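You operate a simulated robot arm through the tools that you are given. There is no shell and no other tool. Be economical: measure what you need, move in short steps, check, and stop when the job is done.

The job below is to be done with a simulated robot arm. You get a single attempt, and the scene is never put back.

Task
Spin the fuller tube of each cap colour 20 s at 2000 rpm.
Fine: orange cap tube in hole 3, white cap tube in the hole across; one start; wait till it stands.

The check looks at the end state, three seconds after you hand in, the way a careful person would. Anything else that was tipped, shoved, dropped, spilled or broken makes it a failure. A push-on lid holds only when it is set on centred and level and pressed home; a screw cap is set on level and turned clockwise until tight.

Robot
A 7-joint arm with a two-finger parallel gripper, fixed in place. Base frame: the origin is at the foot of the arm, x ahead of it, y to its left, z up. Units: mm, rad, N and s.
With the tool pointing down near the work surface it reaches from about 100 to 540 mm from the base axis. Its first joint turns from -0.297 to 2.199 rad. Payload 1.57 kg.
Tool frame: the origin (TCP) lies between the finger pads and is the grasp point; the fingertips stand 30 mm ahead of it; z points along the fingers, y is the line along which they close. Largest opening 80 mm; finger width 17, thickness 12; the body of the gripper, 40 by 82 mm, starts 80 mm behind the TCP.
Orientation is told as [roll, pitch, yaw] about the base's x, y, z axes, in that order, counted from this pose: with the fingers straight down and closing along the base's y, the tool's x points along the base's -x, its y along +y and its z along -z.

Tools
- The arm moves only by the tool drive_tool. Its argument "plan" is a list of rows, each a list of 7 numbers: the turn, a rotation vector about the tool's x, y, z in rad, then the shift along the tool's x, y, z in mm, then the gripper command, from -1 (fully open) to 1 (shut), values between in proportion. In form: [[rx, ry, rz, x, y, z, fingers], ...]. A call has 1 to 10 rows; each row is the pose to reach, as a shift and turn from the pose commanded when the call began, along the tool's axes at that moment. A row lasts 0.2 s, in which the tool goes at most 50 mm and 0.15 rad; a call with a longer step from one row to the next is refused whole, and so is a gripper value outside its range. Where a pose cannot be reached the arm comes as near as it can. A force on the tool above 80 N (or 10 N above the force at the start of the call, whichever is more), or a blocked arm, ends the call early, and 0.2 s more pass. Each finger travels about 45 mm/s and halts on what it meets, pressing with about 30 N; the grip force reading is that of the motor and also rises with nothing between the fingers. The clock runs only during rows and for 0.2 s after the last one: add rows that repeat a pose to give the fingers time. It gives the time, the measured TCP pose, the force on the tool (base axes), the opening and the grip force at its end, in the units of the frame above (readings bear some noise), with the torque about the TCP (base axes, N m) and any sound that the robot's microphone picked up.
- Cameras (640 x 400 px; columns grow to the right, rows downward): "scene" is fixed at [219.8, -499.4, 1778.6]; the picture's right is [0.81, -0.59, 0.00], its down [-0.48, -0.66, -0.57] and it looks along [0.34, 0.46, -0.82] (base axes); focal length 214 px, centre (320, 200). "wrist" rides on the gripper at [72, -7, -122] in the tool frame; the picture's right is [0.09, 1.00, 0.00], its down [-0.84, 0.08, -0.54] and it looks along [-0.54, 0.05, 0.84] (tool axes); focal length 238 px, centre (320, 200). There is no depth. A picture from a camera that has moved, and an enlarged one, comes with that camera's place and axes in the base frame and with its lens.
- snapshot(camera): a new picture of that camera. No time passes.
- slide_trunk(by): slides the trunk up (or, below 0, down) by that many mm; the arm rides with it, the base frame stays. It gives what a move gives, with no picture.
- zoom(camera, box): a new picture of the part [left, top, right, bottom] of that camera's present view, enlarged. No time passes.
- finish_job(): hands the job in; it is judged then, once.

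Go step by step. Nothing tells you positions but the pictures and the camera data: compare them with the known pose of the tool, close in by small moves and look again before you grip or let go. The budget is 120 turns and 64 pictures, counting those below and the enlarged ones. Unless the task says otherwise, let go and move clear before handing in, and close with one line.

The tools are called after "Request:" as name(argument=value, ...) on one line, values as JSON. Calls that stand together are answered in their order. drive_tool: Moves the arm, as the interface text tells. Its arguments: {"type":"object","properties":{"plan":{"type":"array"}},"required":["plan"]} The other tools are called the same way: slide_trunk (by) slides the trunk up or down; snapshot (camera) takes a picture; zoom (camera, box) takes an enlarged picture of a part of a camera's view; finish_job () hands the job in.

At the start:

```text
time_s: 0.0
tcp_pos: [454.2, -22.5, 1541.2]
tcp_rot: [0.001, 0.001, 0.0]
wrist_force: [0.2, 0.5, 0.6]
wrist_torque: [-0.04, 0.01, -0.01]
width: 79.8
finger_force: 0.0
trunk travel left (down, up): [-760.0, 30.0]
```

scene: 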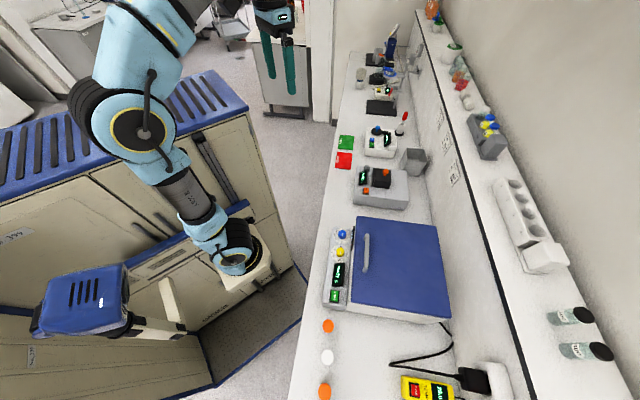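
wrist: 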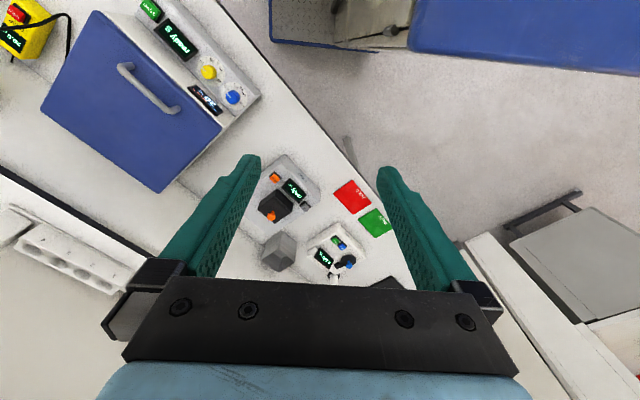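

I see a bench with a blue-lidded centrifuge and tubes with orange and white caps along its near edge. I'll enlarge the relevant parts first.

Request:
zoom(camera="scene", box=[290, 200, 480, 319])

Request:
zoom(camera="scene", box=[280, 300, 440, 400])

Request:
zoom(camera="scene", box=[320, 100, 480, 200])

```text
3.36 times, centred on (385, 260) of scene
camera zoom: at [219.8, -499.4, 1778.6], right [0.81, -0.59, 0.0], down [-0.48, -0.66, -0.57], along [0.34, 0.46, -0.82], focal length 721 px, centre (102, 0)
```

zoom: 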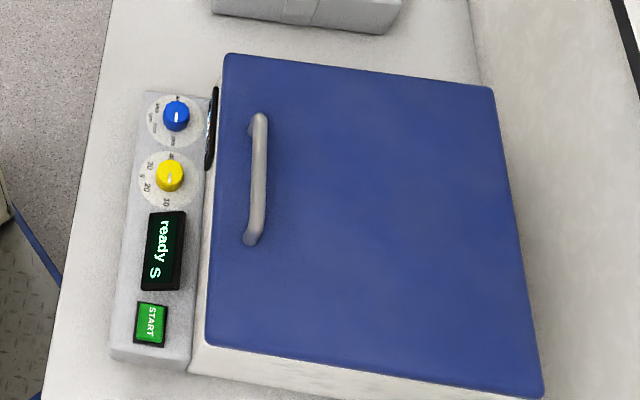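

```text
4.00 times, centred on (360, 350) of scene
camera zoom: at [219.8, -499.4, 1778.6], right [0.81, -0.59, 0.0], down [-0.48, -0.66, -0.57], along [0.34, 0.46, -0.82], focal length 858 px, centre (160, -400)
```

zoom: 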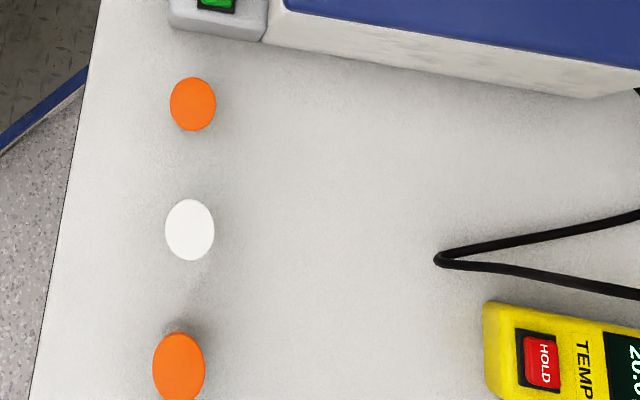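

```text
4.00 times, centred on (400, 150) of scene
camera zoom: at [219.8, -499.4, 1778.6], right [0.81, -0.59, 0.0], down [-0.48, -0.66, -0.57], along [0.34, 0.46, -0.82], focal length 858 px, centre (0, 400)
```

zoom: 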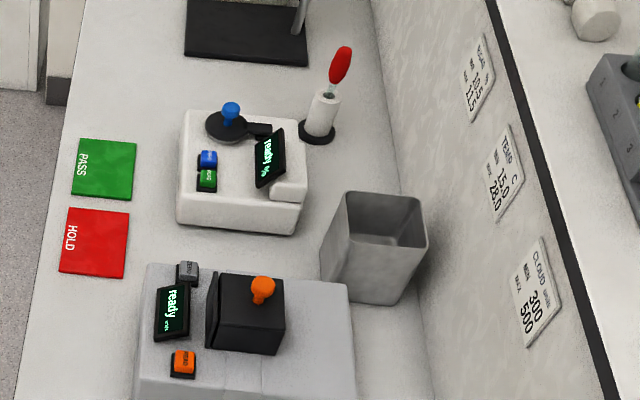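

Triangulating puts the bench top at z≈890 and the centrifuge lid around (525,-433,1110). The tubes stand along the near edge at about (250,-500). I'll lower the trunk partway and look again.

Request:
slide_trunk(by=-250)

```text
time_s: 2.6
tcp_pos: [453.6, -23.0, 1291.3]
tcp_rot: [0.0, -0.001, -0.001]
wrist_force: [-0.3, -0.4, -0.2]
wrist_torque: [0.02, 0.03, 0.02]
width: 80.0
finger_force: 0.1
trunk travel left (down, up): [-510.0, 280.0]
```

Request:
drive_tool(plan=[[0, 0, 0.12, 15, -40, 0, -1], [0, 0, 0.25, 35, -80, 0, -1], [0, 0, 0.38, 55, -120, 0, -1], [0, 0, 0.5, 75, -160, 0, -1], [0, 0, 0.62, 90, -205, 0, -1], [0, 0, 0.75, 100, -250, 0, -1], [0, 0, 0.75, 100, -250, 0, -1]])

Request:
snapshot(camera="wrist")

Request:
snapshot(camera="scene")

```text
time_s: 4.2
tcp_pos: [353.9, -272.2, 1292.0]
tcp_rot: [0.0, 0.0, -0.751]
wrist_force: [0.3, 0.8, 0.2]
wrist_torque: [-0.02, -0.01, -0.02]
width: 80.0
finger_force: 0.1
trunk travel left (down, up): [-510.0, 280.0]
```

```text
58 pictures are left
camera wrist: at [296.2, -227.9, 1413.5], right [0.61, 0.79, 0.0], down [0.66, -0.51, 0.54], along [0.43, -0.33, -0.84], focal length 238 px, centre (320, 200)
```

wrist: 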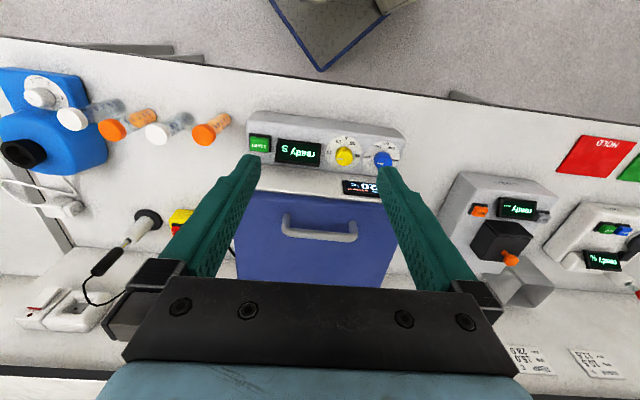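

```text
57 pictures are left
```

scene: 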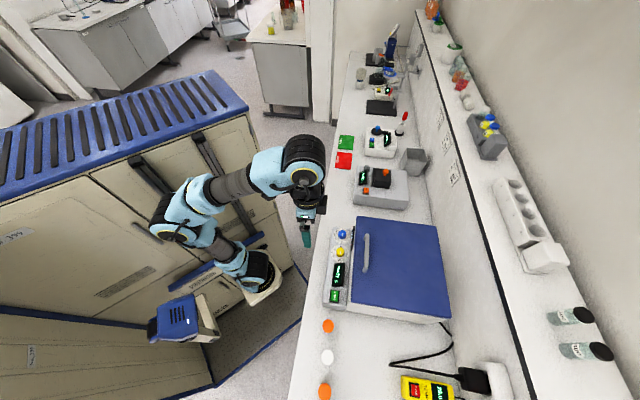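

Four tubes stand in a row: orange, white, orange, white. I'll zoom on the tubes and the panel.

Request:
zoom(camera="wrist", box=[40, 80, 240, 205])

Request:
zoom(camera="wrist", box=[230, 100, 430, 225])

```text
3.20 times, centred on (140, 142) of wrist
camera zoom: at [296.2, -227.9, 1413.5], right [0.61, 0.79, 0.0], down [0.66, -0.51, 0.54], along [0.43, -0.33, -0.84], focal length 763 px, centre (896, 384)
```

zoom: 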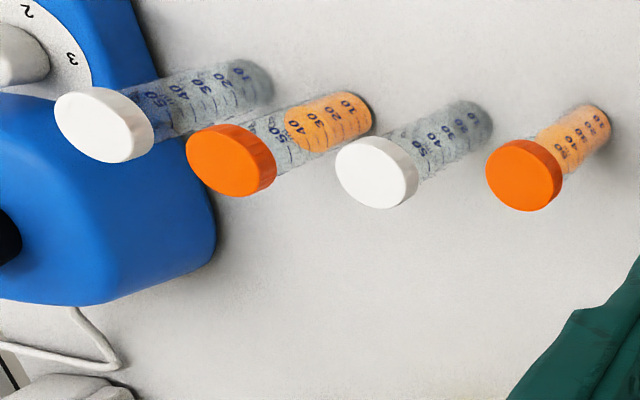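

```text
3.20 times, centred on (330, 162) of wrist
camera zoom: at [296.2, -227.9, 1413.5], right [0.61, 0.79, 0.0], down [0.66, -0.51, 0.54], along [0.43, -0.33, -0.84], focal length 763 px, centre (288, 320)
```

zoom: 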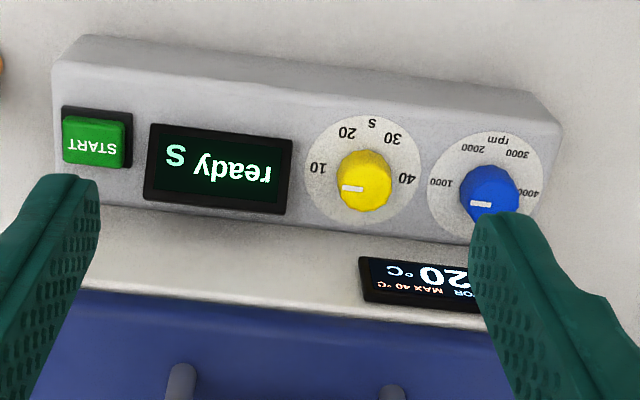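

Request:
drive_tool(plan=[[0, 0, 0.07, -10, -40, 0, -1], [0, 0, 0.14, -20, -80, 0, -1], [0, 0, 0.21, -30, -120, 0, -1], [0, 0, 0.284, -38, -155, 0, -1], [0, 0, 0.284, -38, -155, 0, -1]])

Request:
snapshot(camera="wrist")

```text
time_s: 5.4
tcp_pos: [276.8, -410.7, 1292.8]
tcp_rot: [0.0, 0.0, -1.033]
wrist_force: [0.2, 0.1, -0.6]
wrist_torque: [0.0, 0.05, 0.02]
width: 80.0
finger_force: 0.1
trunk travel left (down, up): [-510.0, 280.0]
```

```text
54 pictures are left
camera wrist: at [233.2, -352.4, 1413.4], right [0.81, 0.59, 0.0], down [0.49, -0.68, 0.54], along [0.32, -0.44, -0.84], focal length 238 px, centre (320, 200)
```

wrist: 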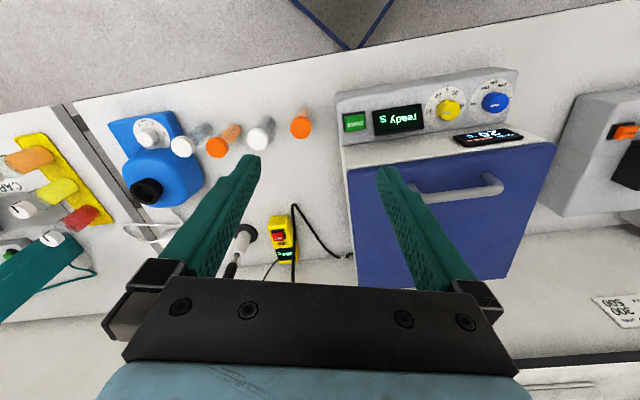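

Request:
slide_trunk(by=-130)

Request:
zoom(camera="wrist", box=[120, 60, 360, 210])

```text
time_s: 7.0
tcp_pos: [277.1, -410.8, 1161.5]
tcp_rot: [-0.001, 0.0, -1.033]
wrist_force: [-0.3, 0.2, 0.1]
wrist_torque: [0.0, 0.0, 0.0]
width: 79.9
finger_force: 0.1
trunk travel left (down, up): [-380.0, 410.0]
```

```text
2.67 times, centred on (240, 135) of wrist
camera zoom: at [233.4, -352.1, 1283.5], right [0.81, 0.59, 0.0], down [0.49, -0.68, 0.54], along [0.32, -0.44, -0.84], focal length 636 px, centre (533, 373)
```

zoom: 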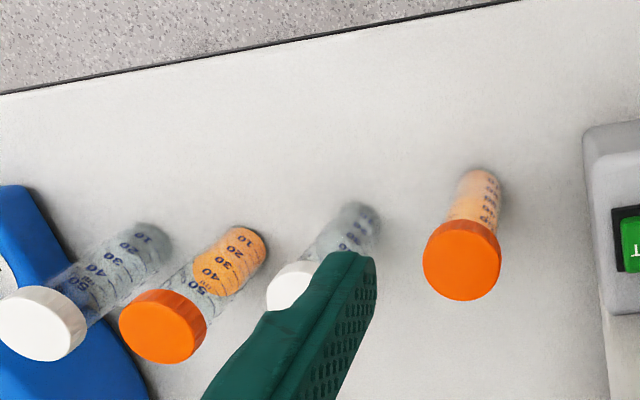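

Request:
drive_tool(plan=[[0, 0, 0, 40, -20, 0, -1], [0, -0.15, 0, 80, -40, 0, -1], [0, -0.3, 0, 120, -60, 0, -1], [0, -0.45, 0, 134, -68, 0, -1], [0, -0.6, 0, 134, -68, 0, -1], [0, -0.6, 0, 134, -68, 0, -1]])

Request:
slide_trunk(by=-100)

Request:
snapshot(camera="wrist")

```text
time_s: 8.4
tcp_pos: [98.9, -402.7, 1222.7]
tcp_rot: [0.001, -0.602, -1.034]
wrist_force: [0.0, 0.6, 0.0]
wrist_torque: [0.01, -0.02, 0.02]
width: 80.0
finger_force: 0.1
out of reach, approached as far as the arm can: row 2, 3, 4, 5, 6
trunk travel left (down, up): [-380.0, 410.0]
```

```text
time_s: 9.7
tcp_pos: [97.2, -403.0, 1122.2]
tcp_rot: [0.002, -0.6, -1.033]
wrist_force: [-0.1, -0.6, -0.1]
wrist_torque: [-0.01, -0.04, -0.05]
width: 79.8
finger_force: 0.0
trunk travel left (down, up): [-280.0, 510.0]
```

```text
52 pictures are left
camera wrist: at [25.9, -296.1, 1182.2], right [0.82, 0.57, -0.05], down [0.26, -0.29, 0.92], along [0.51, -0.76, -0.39], focal length 238 px, centre (320, 200)
```

wrist: 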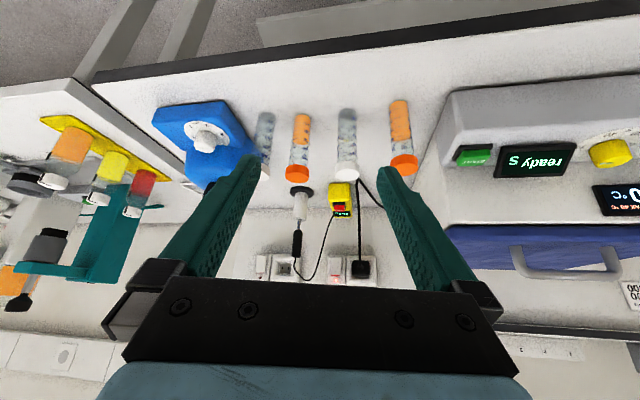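

Request:
zoom(camera="wrist", box=[240, 85, 432, 205])

```text
3.33 times, centred on (336, 145) of wrist
camera zoom: at [25.9, -296.1, 1182.2], right [0.82, 0.57, -0.05], down [0.26, -0.29, 0.92], along [0.51, -0.76, -0.39], focal length 794 px, centre (267, 383)
```

zoom: 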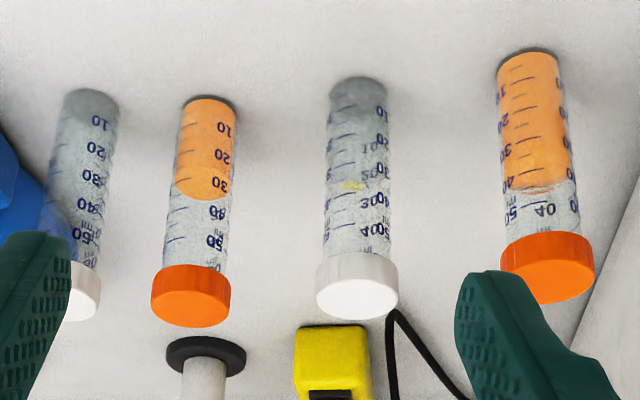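

Request:
zoom(camera="wrist", box=[325, 100, 373, 130])

Request:
zoom(camera="wrist", box=[236, 102, 300, 182])

Request:
zoom(camera="wrist", box=[318, 102, 382, 182])

```text
13.33 times, centred on (349, 115) of wrist
camera zoom: at [25.9, -296.1, 1182.2], right [0.82, 0.57, -0.05], down [0.26, -0.29, 0.92], along [0.51, -0.76, -0.39], focal length 3178 px, centre (-67, 1333)
```

zoom: 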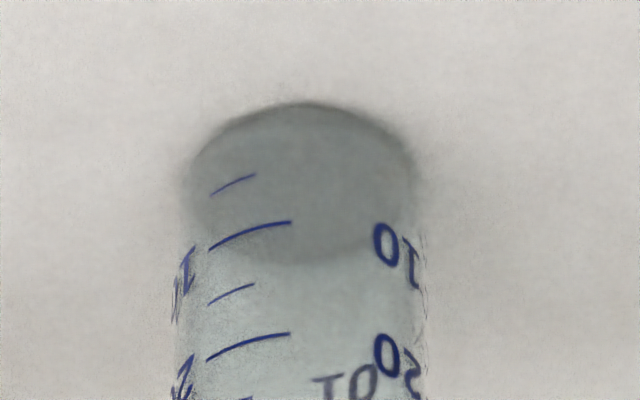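

```text
5.00 times, centred on (268, 142) of wrist
camera zoom: at [25.9, -296.1, 1182.2], right [0.82, 0.57, -0.05], down [0.26, -0.29, 0.92], along [0.51, -0.76, -0.39], focal length 1192 px, centre (580, 490)
```

zoom: 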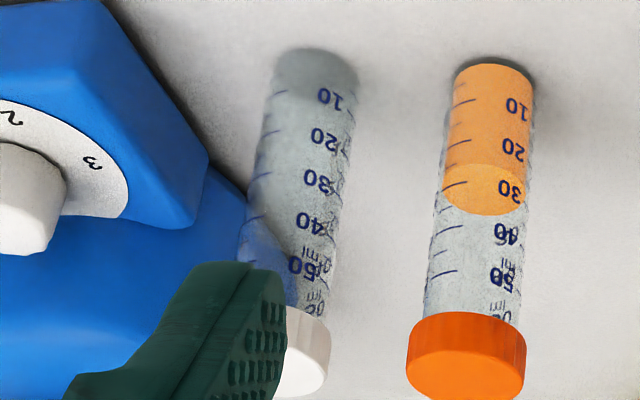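

```text
5.00 times, centred on (350, 142) of wrist
camera zoom: at [25.9, -296.1, 1182.2], right [0.82, 0.57, -0.05], down [0.26, -0.29, 0.92], along [0.51, -0.76, -0.39], focal length 1192 px, centre (170, 490)
```

zoom: 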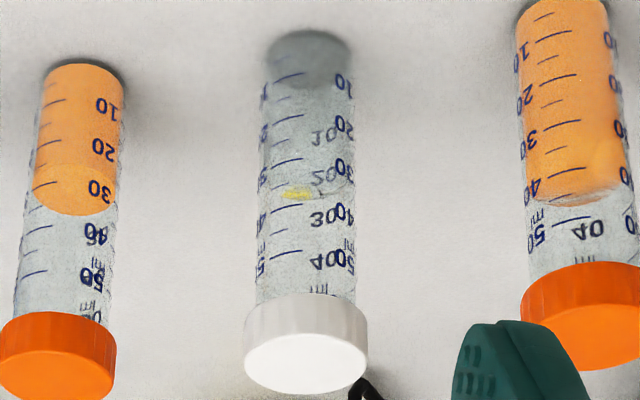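

Orange: the tube nearest the centrifuge (about 42 mL) is fuller. The white tubes hold clear liquid, so I need a closer view of them.

Request:
drive_tool(plan=[[0, -0.1, 0, -20, -2, 36, -1], [0, -0.2, 0, -40, -4, 73, -1], [0, -0.3, 0, -60, -6, 110, -1], [0, -0.3, 0, -60, -6, 110, -1]])

Request:
snapshot(camera="wrist")

```text
time_s: 10.7
tcp_pos: [143.8, -514.9, 1070.4]
tcp_rot: [0.003, -0.899, -1.036]
wrist_force: [-0.5, -0.4, 0.0]
wrist_torque: [0.02, -0.01, 0.0]
width: 80.1
finger_force: 0.0
out of reach, approached as far as the arm can: row 1, 2, 3, 4
trunk travel left (down, up): [-280.0, 510.0]
```

```text
47 pictures are left
camera wrist: at [66.1, -397.7, 1089.0], right [0.83, 0.56, -0.07], down [0.11, -0.04, 0.99], along [0.55, -0.83, -0.1], focal length 238 px, centre (320, 200)
```

wrist: 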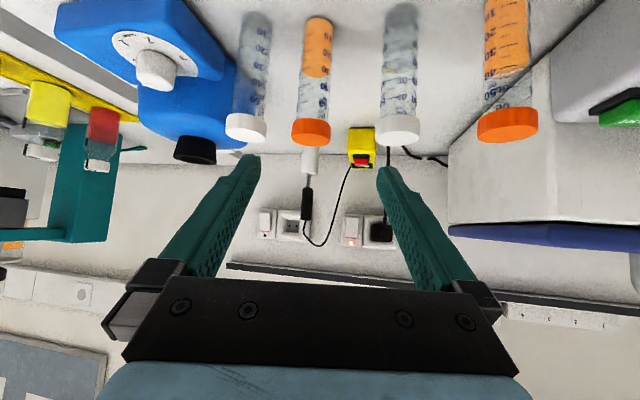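

Request:
zoom(camera="wrist", box=[352, 0, 448, 150])

Request:
zoom(camera="wrist", box=[200, 0, 296, 150])

```text
2.67 times, centred on (400, 75) of wrist
camera zoom: at [66.1, -397.7, 1089.0], right [0.83, 0.56, -0.07], down [0.11, -0.04, 0.99], along [0.55, -0.83, -0.1], focal length 636 px, centre (107, 533)
```

zoom: 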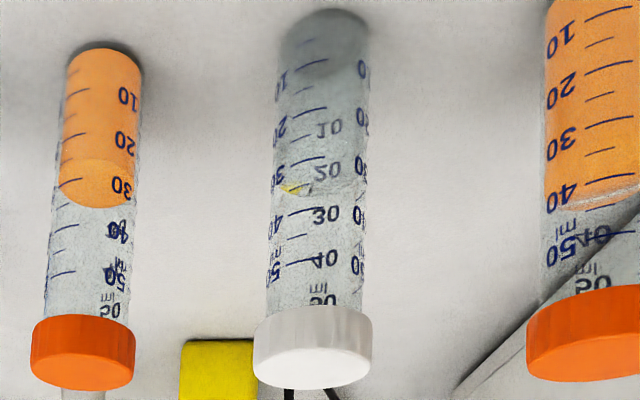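

```text
2.67 times, centred on (248, 75) of wrist
camera zoom: at [66.1, -397.7, 1089.0], right [0.83, 0.56, -0.07], down [0.11, -0.04, 0.99], along [0.55, -0.83, -0.1], focal length 636 px, centre (512, 533)
```

zoom: 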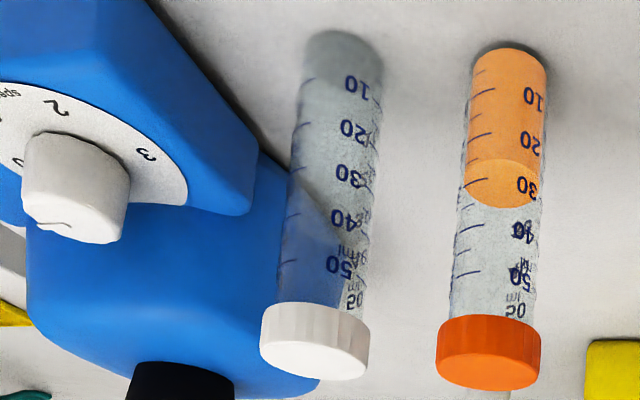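

Request:
zoom(camera="wrist", box=[225, 5, 281, 145])

Request:
zoom(camera="wrist", box=[225, 40, 289, 80])

Request:
zoom(camera="wrist", box=[368, 40, 432, 80])

```text
2.86 times, centred on (253, 75) of wrist
camera zoom: at [66.1, -397.7, 1089.0], right [0.83, 0.56, -0.07], down [0.11, -0.04, 0.99], along [0.55, -0.83, -0.1], focal length 681 px, centre (511, 557)
```

zoom: 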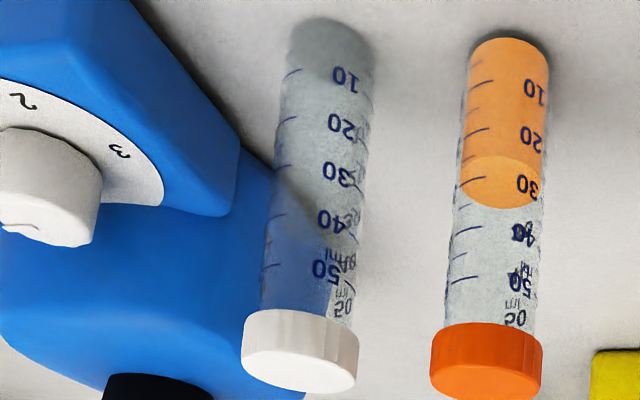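

```text
10.00 times, centred on (257, 60) of wrist
camera zoom: at [66.1, -397.7, 1089.0], right [0.83, 0.56, -0.07], down [0.11, -0.04, 0.99], along [0.55, -0.83, -0.1], focal length 2384 px, centre (950, 1600)
```

zoom: 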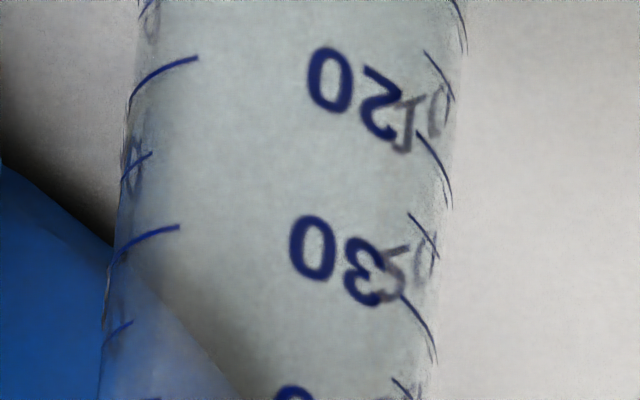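

```text
10.00 times, centred on (400, 60) of wrist
camera zoom: at [66.1, -397.7, 1089.0], right [0.83, 0.56, -0.07], down [0.11, -0.04, 0.99], along [0.55, -0.83, -0.1], focal length 2384 px, centre (-480, 1600)
```

zoom: 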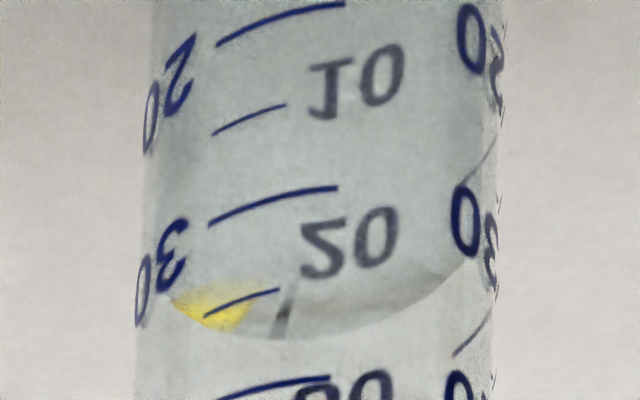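

Request:
zoom(camera="wrist", box=[217, 75, 281, 115])

Request:
zoom(camera="wrist", box=[225, 5, 289, 45])

```text
10.00 times, centred on (249, 95) of wrist
camera zoom: at [66.1, -397.7, 1089.0], right [0.83, 0.56, -0.07], down [0.11, -0.04, 0.99], along [0.55, -0.83, -0.1], focal length 2384 px, centre (1030, 1250)
```

zoom: 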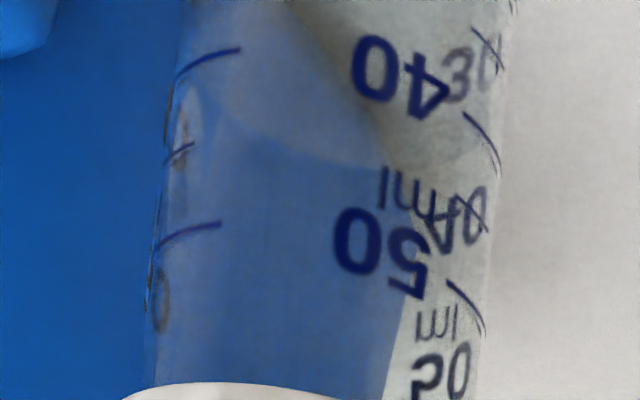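

```text
10.00 times, centred on (257, 25) of wrist
camera zoom: at [66.1, -397.7, 1089.0], right [0.83, 0.56, -0.07], down [0.11, -0.04, 0.99], along [0.55, -0.83, -0.1], focal length 2384 px, centre (950, 1950)
```

zoom: 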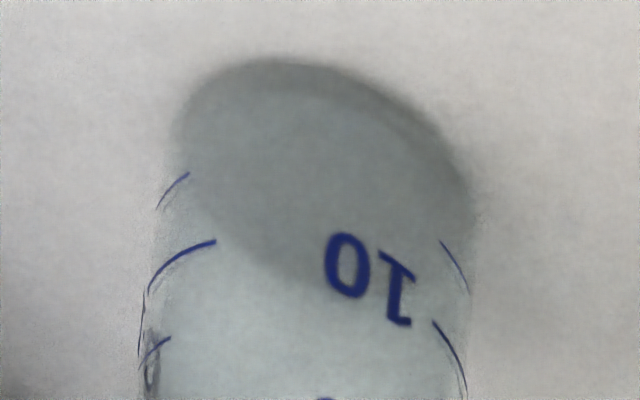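

The white tube farthest from the centrifuge (T4, surface about 40 mL) is fuller than T2 (about 30 mL). So the pair is T1 (orange) and T4 (white). Next I'll go over to the console to set the knobs.

Request:
slide_trunk(by=150)

Request:
drive_tool(plan=[[0, 0.13, 0, 6, 43, -3, -1], [0, 0.26, 0, 12, 86, -6, -1], [0, 0.39, 0, 18, 129, -9, -1], [0, 0.52, 0, 24, 172, -12, -1], [0, 0.65, 0, 30, 215, -15, -1], [0, 0.78, 0, 36, 258, -17, -1], [0, 0.9, 0, 40, 297, -18, -1], [0, 0.9, 0, 40, 297, -18, -1]])

```text
time_s: 12.4
tcp_pos: [144.6, -514.7, 1221.1]
tcp_rot: [0.005, -0.899, -1.036]
wrist_force: [-0.4, -0.7, 0.5]
wrist_torque: [0.0, -0.02, 0.01]
width: 80.0
finger_force: 0.0
trunk travel left (down, up): [-430.0, 360.0]
```

```text
time_s: 14.2
tcp_pos: [379.0, -327.4, 1202.1]
tcp_rot: [0.0, 0.003, -1.033]
wrist_force: [0.5, -0.5, 0.7]
wrist_torque: [0.01, 0.0, 0.0]
width: 79.9
finger_force: 0.1
out of reach, approached as far as the arm can: row 1, 2, 3, 4
trunk travel left (down, up): [-430.0, 360.0]
```

Request:
drive_tool(plan=[[0, 0, -0.13, 0, 20, 0, -1], [0, 0, -0.26, 0, 40, 0, -1], [0, 0, -0.26, 0, 40, 0, -1]])

Request:
snapshot(camera="wrist")

```text
time_s: 15.0
tcp_pos: [413.2, -307.6, 1201.3]
tcp_rot: [0.001, 0.001, -0.773]
wrist_force: [0.5, -1.1, 0.6]
wrist_torque: [-0.01, -0.01, 0.02]
width: 80.1
finger_force: 0.0
trunk travel left (down, up): [-430.0, 360.0]
```

```text
39 pictures are left
camera wrist: at [356.7, -262.9, 1322.2], right [0.63, 0.78, 0.0], down [0.65, -0.53, 0.54], along [0.42, -0.34, -0.84], focal length 238 px, centre (320, 200)
```

wrist: 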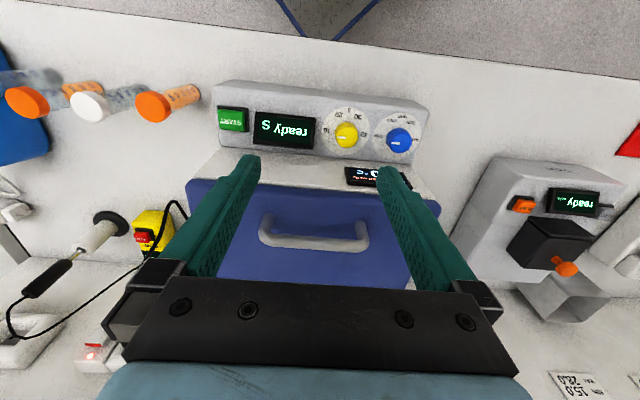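

Request:
zoom(camera="wrist", box=[304, 95, 432, 175])

```text
5.00 times, centred on (368, 135) of wrist
camera zoom: at [356.7, -262.9, 1322.2], right [0.63, 0.78, 0.0], down [0.65, -0.53, 0.54], along [0.42, -0.34, -0.84], focal length 1192 px, centre (80, 525)
```

zoom: 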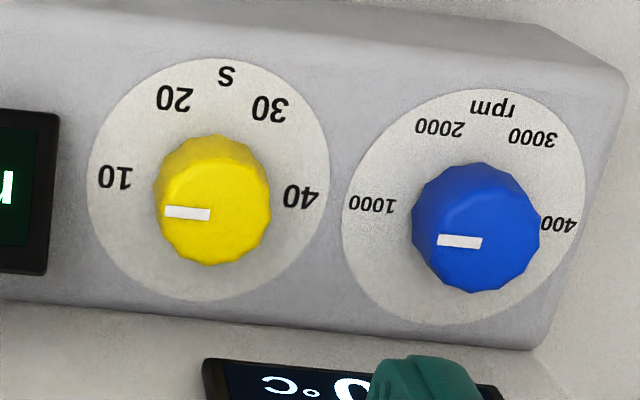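

The yellow knob is at about 10 s and the blue one at about 1000 rpm. Both need one label step (about 64°) clockwise. I'll go over the yellow knob with the gripper pre-turned.

Request:
drive_tool(plan=[[0, 0, -0.14, -8, 10, 35, -0.25], [0, 0, -0.28, -16, 20, 70, -0.25], [0, 0, -0.42, -24, 30, 105, -0.25], [0, 0, -0.56, -31, 40, 141, -0.25], [0, 0, -0.56, -31, 40, 141, -0.25]])

Request:
snapshot(camera="wrist")

```text
time_s: 16.2
tcp_pos: [463.9, -300.7, 1060.5]
tcp_rot: [0.001, -0.001, -0.212]
wrist_force: [0.2, -1.0, 0.3]
wrist_torque: [0.01, -0.01, 0.01]
width: 49.9
finger_force: 0.0
trunk travel left (down, up): [-430.0, 360.0]
```

```text
37 pictures are left
camera wrist: at [391.3, -292.6, 1181.1], right [0.12, 0.99, 0.0], down [0.83, -0.1, 0.54], along [0.54, -0.06, -0.84], focal length 238 px, centre (320, 200)
```

wrist: 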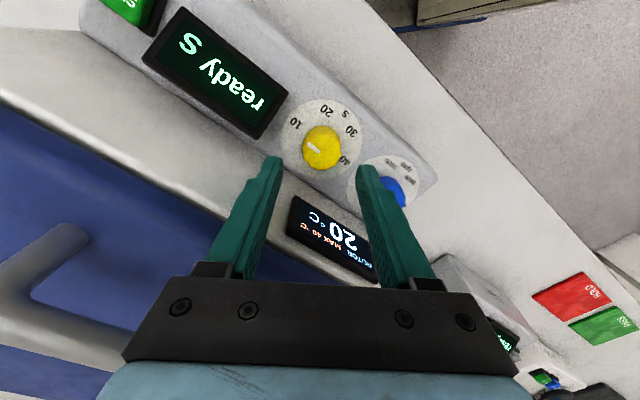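

Request:
drive_tool(plan=[[0, 0, 0, 0, 2, 15, -0.25], [0, 0, 0, 0, 2, 30, -0.25], [0, 0, 0, 0, 2, 38, -0.25], [0, 0, 0, 0, 2, 46, -0.25]])

Request:
snapshot(camera="wrist")

```text
time_s: 17.2
tcp_pos: [465.6, -299.0, 1015.2]
tcp_rot: [0.001, -0.005, -0.212]
wrist_force: [1.3, -1.0, 13.3]
wrist_torque: [-0.25, -0.27, -0.03]
width: 49.9
finger_force: 0.1
trunk travel left (down, up): [-430.0, 360.0]
```

```text
36 pictures are left
camera wrist: at [392.0, -290.4, 1136.3], right [0.12, 0.99, 0.0], down [0.83, -0.1, 0.55], along [0.54, -0.07, -0.84], focal length 238 px, centre (320, 200)
```

wrist: 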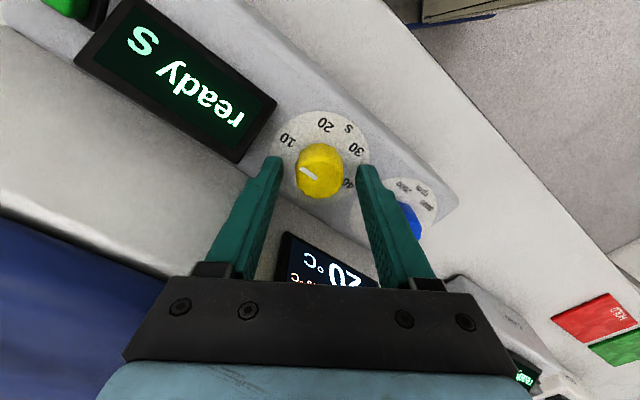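

Contact at fingertip z≈985 means the panel surface is higher than I assumed. I'll lift a little, shift about 7 mm toward the base and close on the knob.

Request:
drive_tool(plan=[[0, 0, 0, 0, 0, -4, -0.25], [0, 0, 0, 7, -1, -4, -0.25], [0, 0, 0, 7, -1, -4, 0.1], [0, 0, 0, 7, -1, -4, 0.5], [0, 0, 0, 7, -1, -4, 0.5]])

Request:
snapshot(camera="wrist")

```text
time_s: 18.4
tcp_pos: [457.5, -298.1, 1017.6]
tcp_rot: [0.002, 0.0, -0.213]
wrist_force: [-2.0, 2.3, -1.4]
wrist_torque: [0.06, -0.09, -0.01]
width: 31.7
finger_force: 27.7
trunk travel left (down, up): [-430.0, 360.0]
```

```text
35 pictures are left
camera wrist: at [384.7, -289.8, 1139.0], right [0.12, 0.99, 0.0], down [0.83, -0.1, 0.54], along [0.54, -0.06, -0.84], focal length 238 px, centre (320, 200)
```

wrist: 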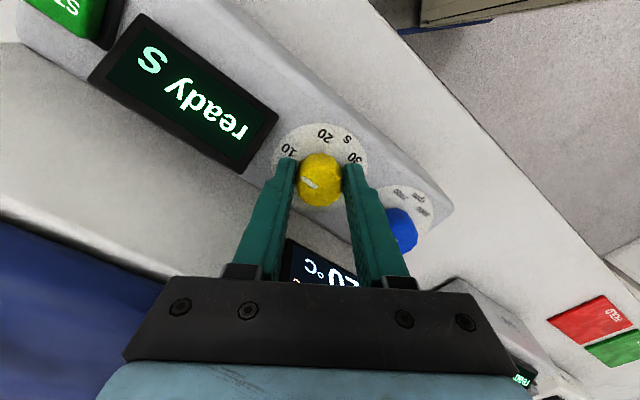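

Request:
drive_tool(plan=[[0, 0, 0.14, 0, 0, 0, 0.5], [0, 0, 0.28, 0, 0, 0, 0.5], [0, 0, 0.42, 0, 0, 0, 0.5], [0, 0, 0.56, 0, 0, 0, 0.5], [0, 0, 0.7, 0, 0, 0, 0.5], [0, 0, 0.84, 0, 0, 0, 0.5], [0, 0, 0.98, 0, 0, 0, 0.5], [0, 0, 1.1, 0, 0, 0, 0.5], [0, 0, 1.1, 0, 0, 0, 0.5]])

Request:
snapshot(camera="wrist")

```text
time_s: 20.4
tcp_pos: [460.2, -295.3, 1017.7]
tcp_rot: [0.008, 0.004, -1.313]
wrist_force: [30.3, 34.8, -6.5]
wrist_torque: [0.6, -0.99, 0.21]
width: 31.5
finger_force: 40.5
trunk travel left (down, up): [-430.0, 360.0]
```

```text
34 pictures are left
camera wrist: at [434.2, -228.0, 1139.3], right [0.94, 0.34, 0.01], down [0.29, -0.79, 0.54], along [0.19, -0.5, -0.84], focal length 238 px, centre (320, 200)
```

wrist: 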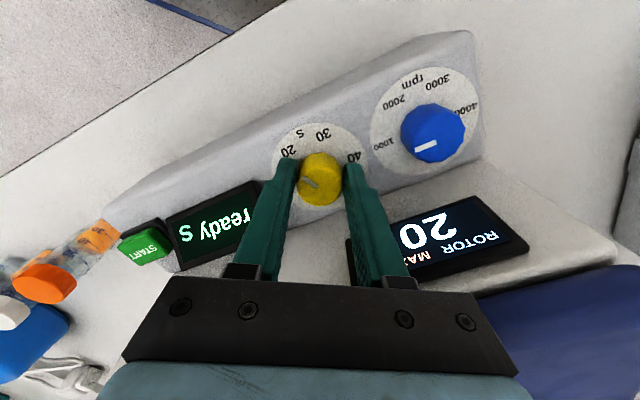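

The left finger is pressing sideways on the display frame. I'll check the pointer, then release.

Request:
zoom(camera="wrist", box=[256, 110, 384, 230])

Request:
drive_tool(plan=[[0, 0, 0, 0, 0, 0, 0.1], [0, 0, 0, 0, 0, -12, -0.1], [0, 0, 0, 0, 0, -30, -0.25], [0, 0, 0, 0, 0, -50, -0.25]])

Request:
zoom(camera="wrist", box=[224, 70, 480, 230])

```text
3.33 times, centred on (320, 170) of wrist
camera zoom: at [434.2, -228.0, 1139.3], right [0.94, 0.34, 0.01], down [0.29, -0.79, 0.54], along [0.19, -0.5, -0.84], focal length 794 px, centre (320, 300)
```

zoom: 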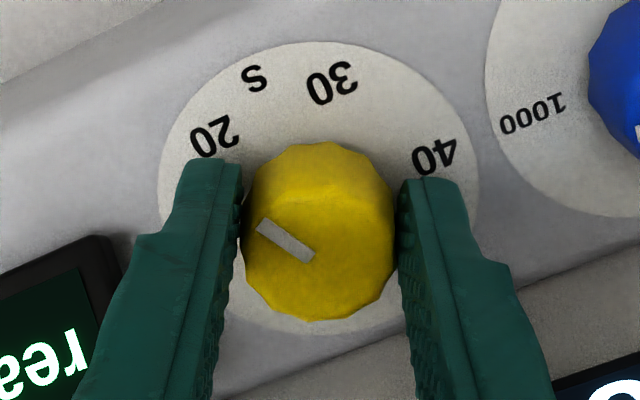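

```text
time_s: 21.4
tcp_pos: [457.1, -298.8, 1068.3]
tcp_rot: [0.002, 0.002, -1.313]
wrist_force: [-0.5, -0.6, 0.4]
wrist_torque: [0.02, -0.03, 0.02]
width: 50.0
finger_force: 0.0
trunk travel left (down, up): [-430.0, 360.0]
```

```text
2.50 times, centred on (352, 150) of wrist
camera zoom: at [431.5, -230.7, 1189.4], right [0.94, 0.34, 0.0], down [0.29, -0.79, 0.54], along [0.19, -0.51, -0.84], focal length 596 px, centre (240, 325)
```

zoom: 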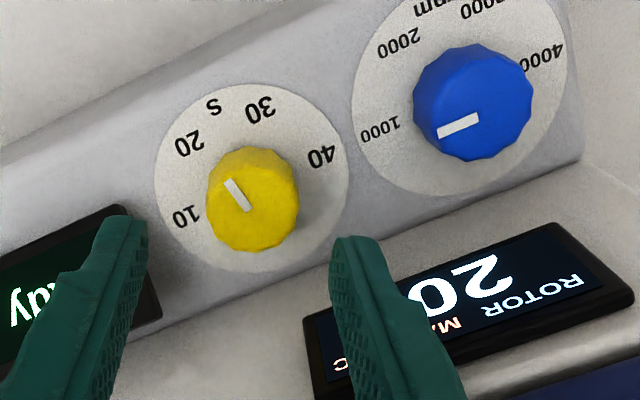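

The pointer ended near 25 because the off-axis grip rolled the knob on release. The reaction places the true knob axis at about (461.2,-298.9). I'll re-grip centred there and turn back about 27°.

Request:
drive_tool(plan=[[0, 0, -0.15, -0.5, 2, 0, -0.25], [0, 0, -0.3, -1.1, 3.9, 15, -0.25], [0, 0, -0.3, -1.1, 3.9, 35, -0.25], [0, 0, -0.3, -1.1, 3.9, 50, -0.25], [0, 0, -0.3, -1.1, 3.9, 50, 0.1], [0, 0, -0.3, -1.1, 3.9, 50, 0.5], [0, 0, -0.3, -1.1, 3.9, 50, 0.5]])

Request:
drive_tool(plan=[[0, 0, -0.12, 0, 0, 0, 0.5], [0, 0, -0.24, 0, 0, 0, 0.5], [0, 0, -0.36, 0, 0, 0, 0.5], [0, 0, -0.47, 0, 0, 0, 0.5], [0, 0, -0.47, 0, 0, 0, 0.5]])

Request:
zoom(camera="wrist", box=[224, 90, 416, 210])

```text
time_s: 23.0
tcp_pos: [460.4, -298.9, 1017.5]
tcp_rot: [0.002, 0.0, -1.011]
wrist_force: [-2.0, -3.1, -1.9]
wrist_torque: [-0.31, -0.06, -0.02]
width: 31.5
finger_force: 27.6
trunk travel left (down, up): [-430.0, 360.0]
```

```text
time_s: 24.2
tcp_pos: [461.6, -298.1, 1017.1]
tcp_rot: [0.0, 0.001, -0.54]
wrist_force: [-3.5, -4.7, -11.4]
wrist_torque: [-0.16, 0.1, 0.0]
width: 31.5
finger_force: 40.1
trunk travel left (down, up): [-430.0, 360.0]
```

```text
3.33 times, centred on (320, 150) of wrist
camera zoom: at [395.8, -268.0, 1138.6], right [0.43, 0.9, 0.0], down [0.76, -0.37, 0.54], along [0.49, -0.23, -0.84], focal length 794 px, centre (320, 367)
```

zoom: 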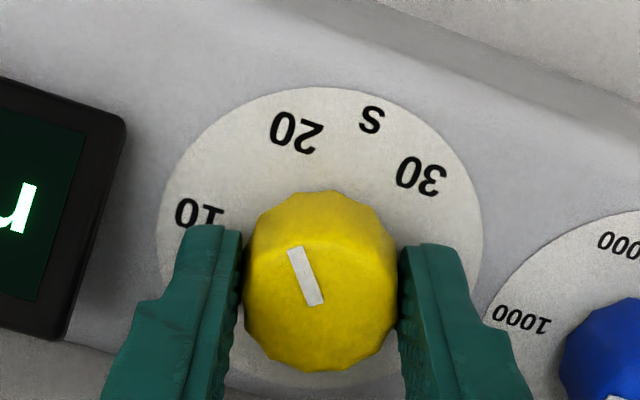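

Request:
drive_tool(plan=[[0, 0, 0.12, 0, 0, 0, 0.5], [0, 0, 0.25, 0, 0, 0, 0.5], [0, 0, 0.25, 0, 0, 0, 0.5]])

Request:
drive_tool(plan=[[0, 0, 0, 0, 0, 0, 0.1], [0, 0, 0, 0, 0, 0, -0.25], [0, 0, 0, 0, 0, -20, -0.25], [0, 0, 0, 0, 0, -50, -0.25]])

Request:
zoom(camera="wrist", box=[256, 80, 448, 200])

```text
time_s: 25.0
tcp_pos: [460.8, -299.3, 1017.8]
tcp_rot: [0.002, 0.002, -0.794]
wrist_force: [-2.6, -2.1, -21.0]
wrist_torque: [-0.19, -0.11, 0.01]
width: 31.1
finger_force: 39.6
trunk travel left (down, up): [-430.0, 360.0]
```

```text
time_s: 26.0
tcp_pos: [460.3, -299.7, 1068.6]
tcp_rot: [0.001, 0.0, -0.791]
wrist_force: [-0.3, -0.4, 0.2]
wrist_torque: [0.01, -0.01, 0.0]
width: 49.9
finger_force: 0.1
trunk travel left (down, up): [-430.0, 360.0]
```

```text
3.33 times, centred on (352, 140) of wrist
camera zoom: at [405.1, -252.7, 1189.9], right [0.64, 0.76, 0.0], down [0.64, -0.54, 0.54], along [0.42, -0.35, -0.84], focal length 794 px, centre (213, 400)
```

zoom: 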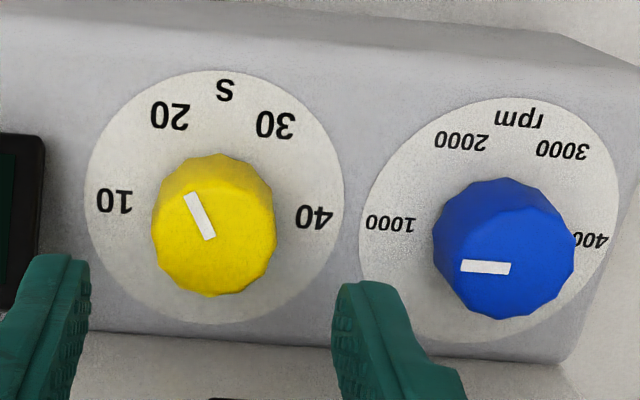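

Yellow is now exactly on 20. Next is the blue knob, with its axis at about (516,-244.5): turn it about 67° clockwise to 2000.

Request:
drive_tool(plan=[[0, 0, -0.15, 0, 26, 0, -0.25], [0, 0, -0.3, 0, 52, 0, -0.25], [0, 0, -0.45, 0, 77.8, 0, -0.25], [0, 0, -0.6, 0, 77.8, 0, -0.25], [0, 0, -0.6, 0, 77.8, 20, -0.25], [0, 0, -0.6, 0, 77.8, 40, -0.25], [0, 0, -0.6, 0, 77.8, 51, -0.25]])

Request:
drive_tool(plan=[[0, 0, 0, 0, 0, 0, 0.1], [0, 0, 0, 0, 0, 0, 0.5], [0, 0, 0, 0, 0, 0, 0.5]])

Request:
snapshot(camera="wrist")

```text
time_s: 27.6
tcp_pos: [516.9, -243.5, 1017.3]
tcp_rot: [0.003, -0.002, -0.193]
wrist_force: [1.4, 0.2, -0.4]
wrist_torque: [-0.01, 0.01, -0.04]
width: 50.0
finger_force: 0.2
trunk travel left (down, up): [-430.0, 360.0]
```

```text
time_s: 28.4
tcp_pos: [516.7, -246.4, 1016.3]
tcp_rot: [0.0, 0.0, -0.196]
wrist_force: [-3.0, -19.4, -1.9]
wrist_torque: [-0.8, 0.03, 0.06]
width: 31.8
finger_force: 26.4
trunk travel left (down, up): [-430.0, 360.0]
```

```text
29 pictures are left
camera wrist: at [443.5, -238.8, 1137.7], right [0.1, 0.99, 0.0], down [0.84, -0.09, 0.54], along [0.54, -0.06, -0.84], focal length 238 px, centre (320, 200)
```

wrist: 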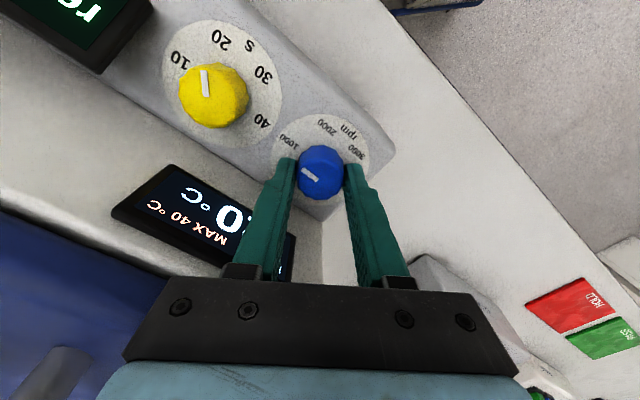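

Request:
drive_tool(plan=[[0, 0, 0, 0, -3, 0, 0.5], [0, 0, 0.13, 0, -3, 0, 0.5], [0, 0, 0.26, 0, -3, 0, 0.5], [0, 0, 0.39, 0, -3, 0, 0.5], [0, 0, 0.52, 0, -3, 0, 0.5], [0, 0, 0.52, 0, -3, 0, 0.5]])

```text
time_s: 29.8
tcp_pos: [515.2, -246.9, 1016.6]
tcp_rot: [0.002, 0.0, -0.713]
wrist_force: [-4.2, -9.0, -3.3]
wrist_torque: [-0.43, -0.01, 0.02]
width: 31.5
finger_force: 40.3
trunk travel left (down, up): [-430.0, 360.0]
```

Request:
drive_tool(plan=[[0, 0, 0.13, 0, -1.5, 0, 0.5], [0, 0, 0.26, 0, -1.5, 0, 0.5], [0, 0, 0.39, 0, -1.5, 0, 0.5], [0, 0, 0.52, 0, -1.5, 0, 0.5], [0, 0, 0.65, 0, -1.5, 0, 0.5], [0, 0, 0.65, 0, -1.5, 0, 0.5]])

Request:
zoom(camera="wrist", box=[224, 90, 416, 210])

```text
time_s: 31.2
tcp_pos: [515.8, -248.0, 1017.2]
tcp_rot: [-0.001, 0.001, -1.363]
wrist_force: [-4.2, 1.4, -8.5]
wrist_torque: [0.54, 0.26, 0.04]
width: 31.4
finger_force: 40.0
trunk travel left (down, up): [-430.0, 360.0]
```

```text
3.33 times, centred on (320, 150) of wrist
camera zoom: at [493.1, -178.9, 1138.1], right [0.96, 0.29, 0.0], down [0.25, -0.8, 0.54], along [0.16, -0.52, -0.84], focal length 794 px, centre (320, 367)
```

zoom: 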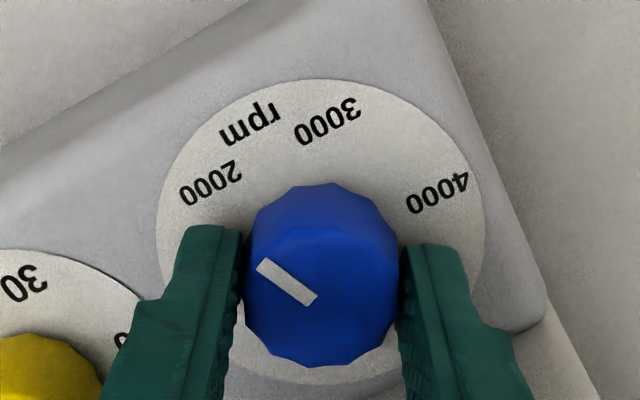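

Request:
drive_tool(plan=[[0, 0, -0.1, 0, 0, 0, 0.5], [0, 0, -0.19, 0, 0, 0, 0.5], [0, 0, -0.19, 0, 0, 0, 0.5], [0, 0, -0.19, 0, 0, 0, 0.1], [0, 0, -0.19, 0, 0, 0, -0.25], [0, 0, -0.19, 0, 0, -20, -0.25], [0, 0, -0.1, 0, 0, -50, -0.25], [0, 0, -0.1, 0, 0, -90, -0.5]])

Request:
zoom(camera="wrist", box=[224, 60, 416, 180])

```text
time_s: 33.0
tcp_pos: [515.1, -247.7, 1107.6]
tcp_rot: [0.001, 0.0, -1.263]
wrist_force: [-0.3, -0.1, -0.3]
wrist_torque: [-0.01, 0.01, -0.01]
width: 59.8
finger_force: 0.1
trunk travel left (down, up): [-430.0, 360.0]
```

```text
3.33 times, centred on (320, 120) of wrist
camera zoom: at [486.3, -181.7, 1228.9], right [0.92, 0.39, 0.0], down [0.33, -0.77, 0.54], along [0.21, -0.5, -0.84], focal length 794 px, centre (320, 467)
```

zoom: 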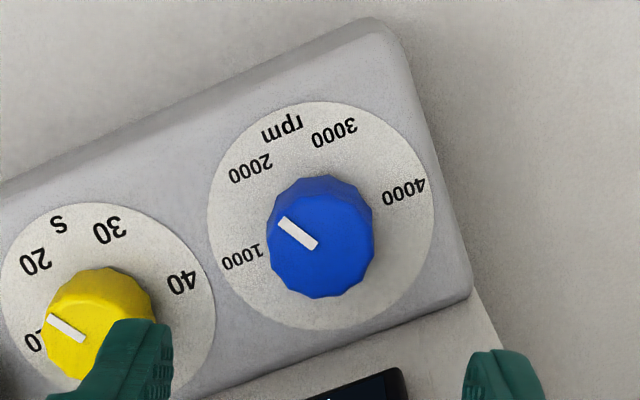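

Both knobs are set: yellow on 20 and blue on 2000. Next I'll face the lid handle with a near-horizontal tool and look at the gap under the bar.

Request:
drive_tool(plan=[[0, 0, -0.12, -8, -27, -3, 0], [0, 0, -0.24, -15, -54, -5, 0.5], [0, 0, -0.36, -23, -82, -8, 1], [0, 0, -0.478, -30, -109, -10, 1], [0, 0, -0.478, -30, -109, -10, 1]])

Request:
drive_tool(plan=[[0, -0.15, 0, 0, 0, 0, 1], [0, -0.3, 0, 0, 0, 0, 1], [0, -0.45, 0, 0, 0, 0, 1], [0, -0.6, 0, 0, 0, 0, 1], [0, -0.75, 0, 0, 0, 0, 1], [0, -0.9, 0, 0, 0, 0, 1], [0, -1.05, 0, 0, 0, 0, 1], [0, -1.2, 0, 0, 0, 0, 1], [0, -1.2, 0, 0, 0, 0, 1]])

Request:
snapshot(camera="wrist")

```text
time_s: 34.2
tcp_pos: [421.1, -311.4, 1117.0]
tcp_rot: [0.002, 0.001, -0.783]
wrist_force: [0.7, 0.6, 0.5]
wrist_torque: [-0.01, 0.02, -0.02]
width: 0.0
finger_force: 21.5
trunk travel left (down, up): [-430.0, 360.0]
```

```text
time_s: 35.2
tcp_pos: [453.1, -339.2, 1078.8]
tcp_rot: [-0.01, -0.395, -0.794]
wrist_force: [-28.0, 14.3, 13.0]
wrist_torque: [0.11, 0.55, -0.16]
width: 0.3
finger_force: 21.2
out of reach, approached as far as the arm can: row 2, 3, 4
trunk travel left (down, up): [-430.0, 360.0]
stopped in row 4: the force on the tool passed its limit at 96 N (the readings are from after the stop); the commanded pose is now the measured one
```

```text
26 pictures are left
camera wrist: at [370.0, -261.9, 1162.8], right [0.65, 0.76, -0.04], down [0.45, -0.34, 0.82], along [0.61, -0.56, -0.57], focal length 238 px, centre (320, 200)
```

wrist: 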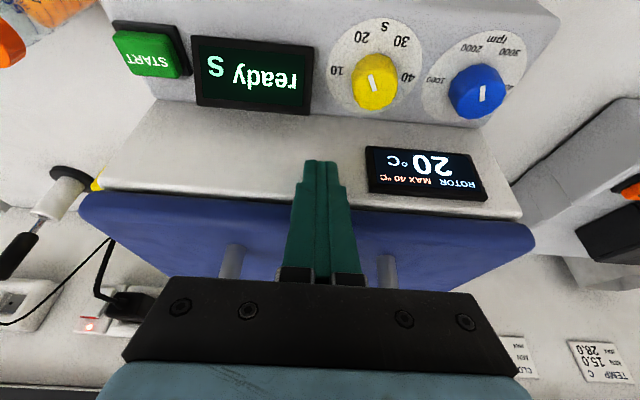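

The tilt was infeasible that close in, and the arm slid outward and touched the lid front. I'll back off and untilt, then raise.

Request:
drive_tool(plan=[[0, 0.06, 0, 12, 0, -8, 1], [0, 0.2, 0, 20, 0, -25, 1], [0, 0.3, 0, 28, 0, -45, 1], [0, 0.395, 0, 28, 0, -60, 1], [0, 0.395, 0, 28, 0, -60, 1]])

Request:
snapshot(camera="scene")

```text
time_s: 36.4
tcp_pos: [423.7, -302.9, 1122.4]
tcp_rot: [-0.007, -0.001, -0.796]
wrist_force: [-0.7, 0.6, -0.3]
wrist_torque: [0.01, 0.04, 0.0]
width: 0.1
finger_force: 21.5
trunk travel left (down, up): [-430.0, 360.0]
```

```text
25 pictures are left
```

scene: 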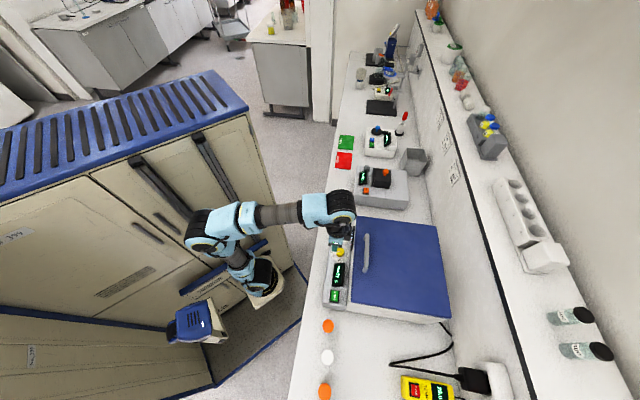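

Request:
drive_tool(plan=[[0, 0, 0, 0, 0, -46, 1], [0, 0, 0, 0, 0, -92, 1], [0, 0, 0, 0, 0, -138, 1], [0, 0, 0, 0, 0, -184, 1], [0, 0, 0, 0, 0, -230, 1], [0, 0, 0, 0, 0, -230, 1]])

Request:
slide_trunk(by=-180)

Request:
drive_tool(plan=[[0, -0.15, 0, 0, 0, 0, 1], [0, -0.3, 0, 0, 0, 0, 1], [0, -0.45, 0, 0, 0, 0, 1], [0, -0.6, 0, 0, 0, 0, 1], [0, -0.75, 0, 0, 0, 0, 1], [0, -0.9, 0, 0, 0, 0, 1], [0, -1.05, 0, 0, 0, 0, 1], [0, -1.2, 0, 0, 0, 0, 1], [0, -1.2, 0, 0, 0, 0, 1]])

```text
time_s: 37.8
tcp_pos: [424.1, -304.0, 1222.4]
tcp_rot: [-0.009, -0.006, -0.795]
wrist_force: [0.1, 0.0, -0.5]
wrist_torque: [-0.01, -0.04, 0.0]
width: 0.0
finger_force: 21.5
out of reach, approached as far as the arm can: row 3, 4, 5, 6
trunk travel left (down, up): [-430.0, 360.0]
```

```text
time_s: 39.8
tcp_pos: [423.4, -303.5, 1042.9]
tcp_rot: [-0.009, -0.005, -0.795]
wrist_force: [0.1, 0.3, 0.3]
wrist_torque: [0.03, 0.01, 0.03]
width: 0.0
finger_force: 21.2
trunk travel left (down, up): [-250.0, 540.0]
```

```text
time_s: 40.9
tcp_pos: [465.9, -321.7, 1015.4]
tcp_rot: [-0.016, -0.562, -0.797]
wrist_force: [-36.9, 24.7, 12.7]
wrist_torque: [0.28, 0.63, -0.19]
width: 0.2
finger_force: 21.8
out of reach, approached as far as the arm can: row 3, 4, 5
trunk travel left (down, up): [-250.0, 540.0]
stopped in row 5: the force on the tool passed its limit at 143 N (the readings are from after the stop); the commanded pose is now the measured one
```

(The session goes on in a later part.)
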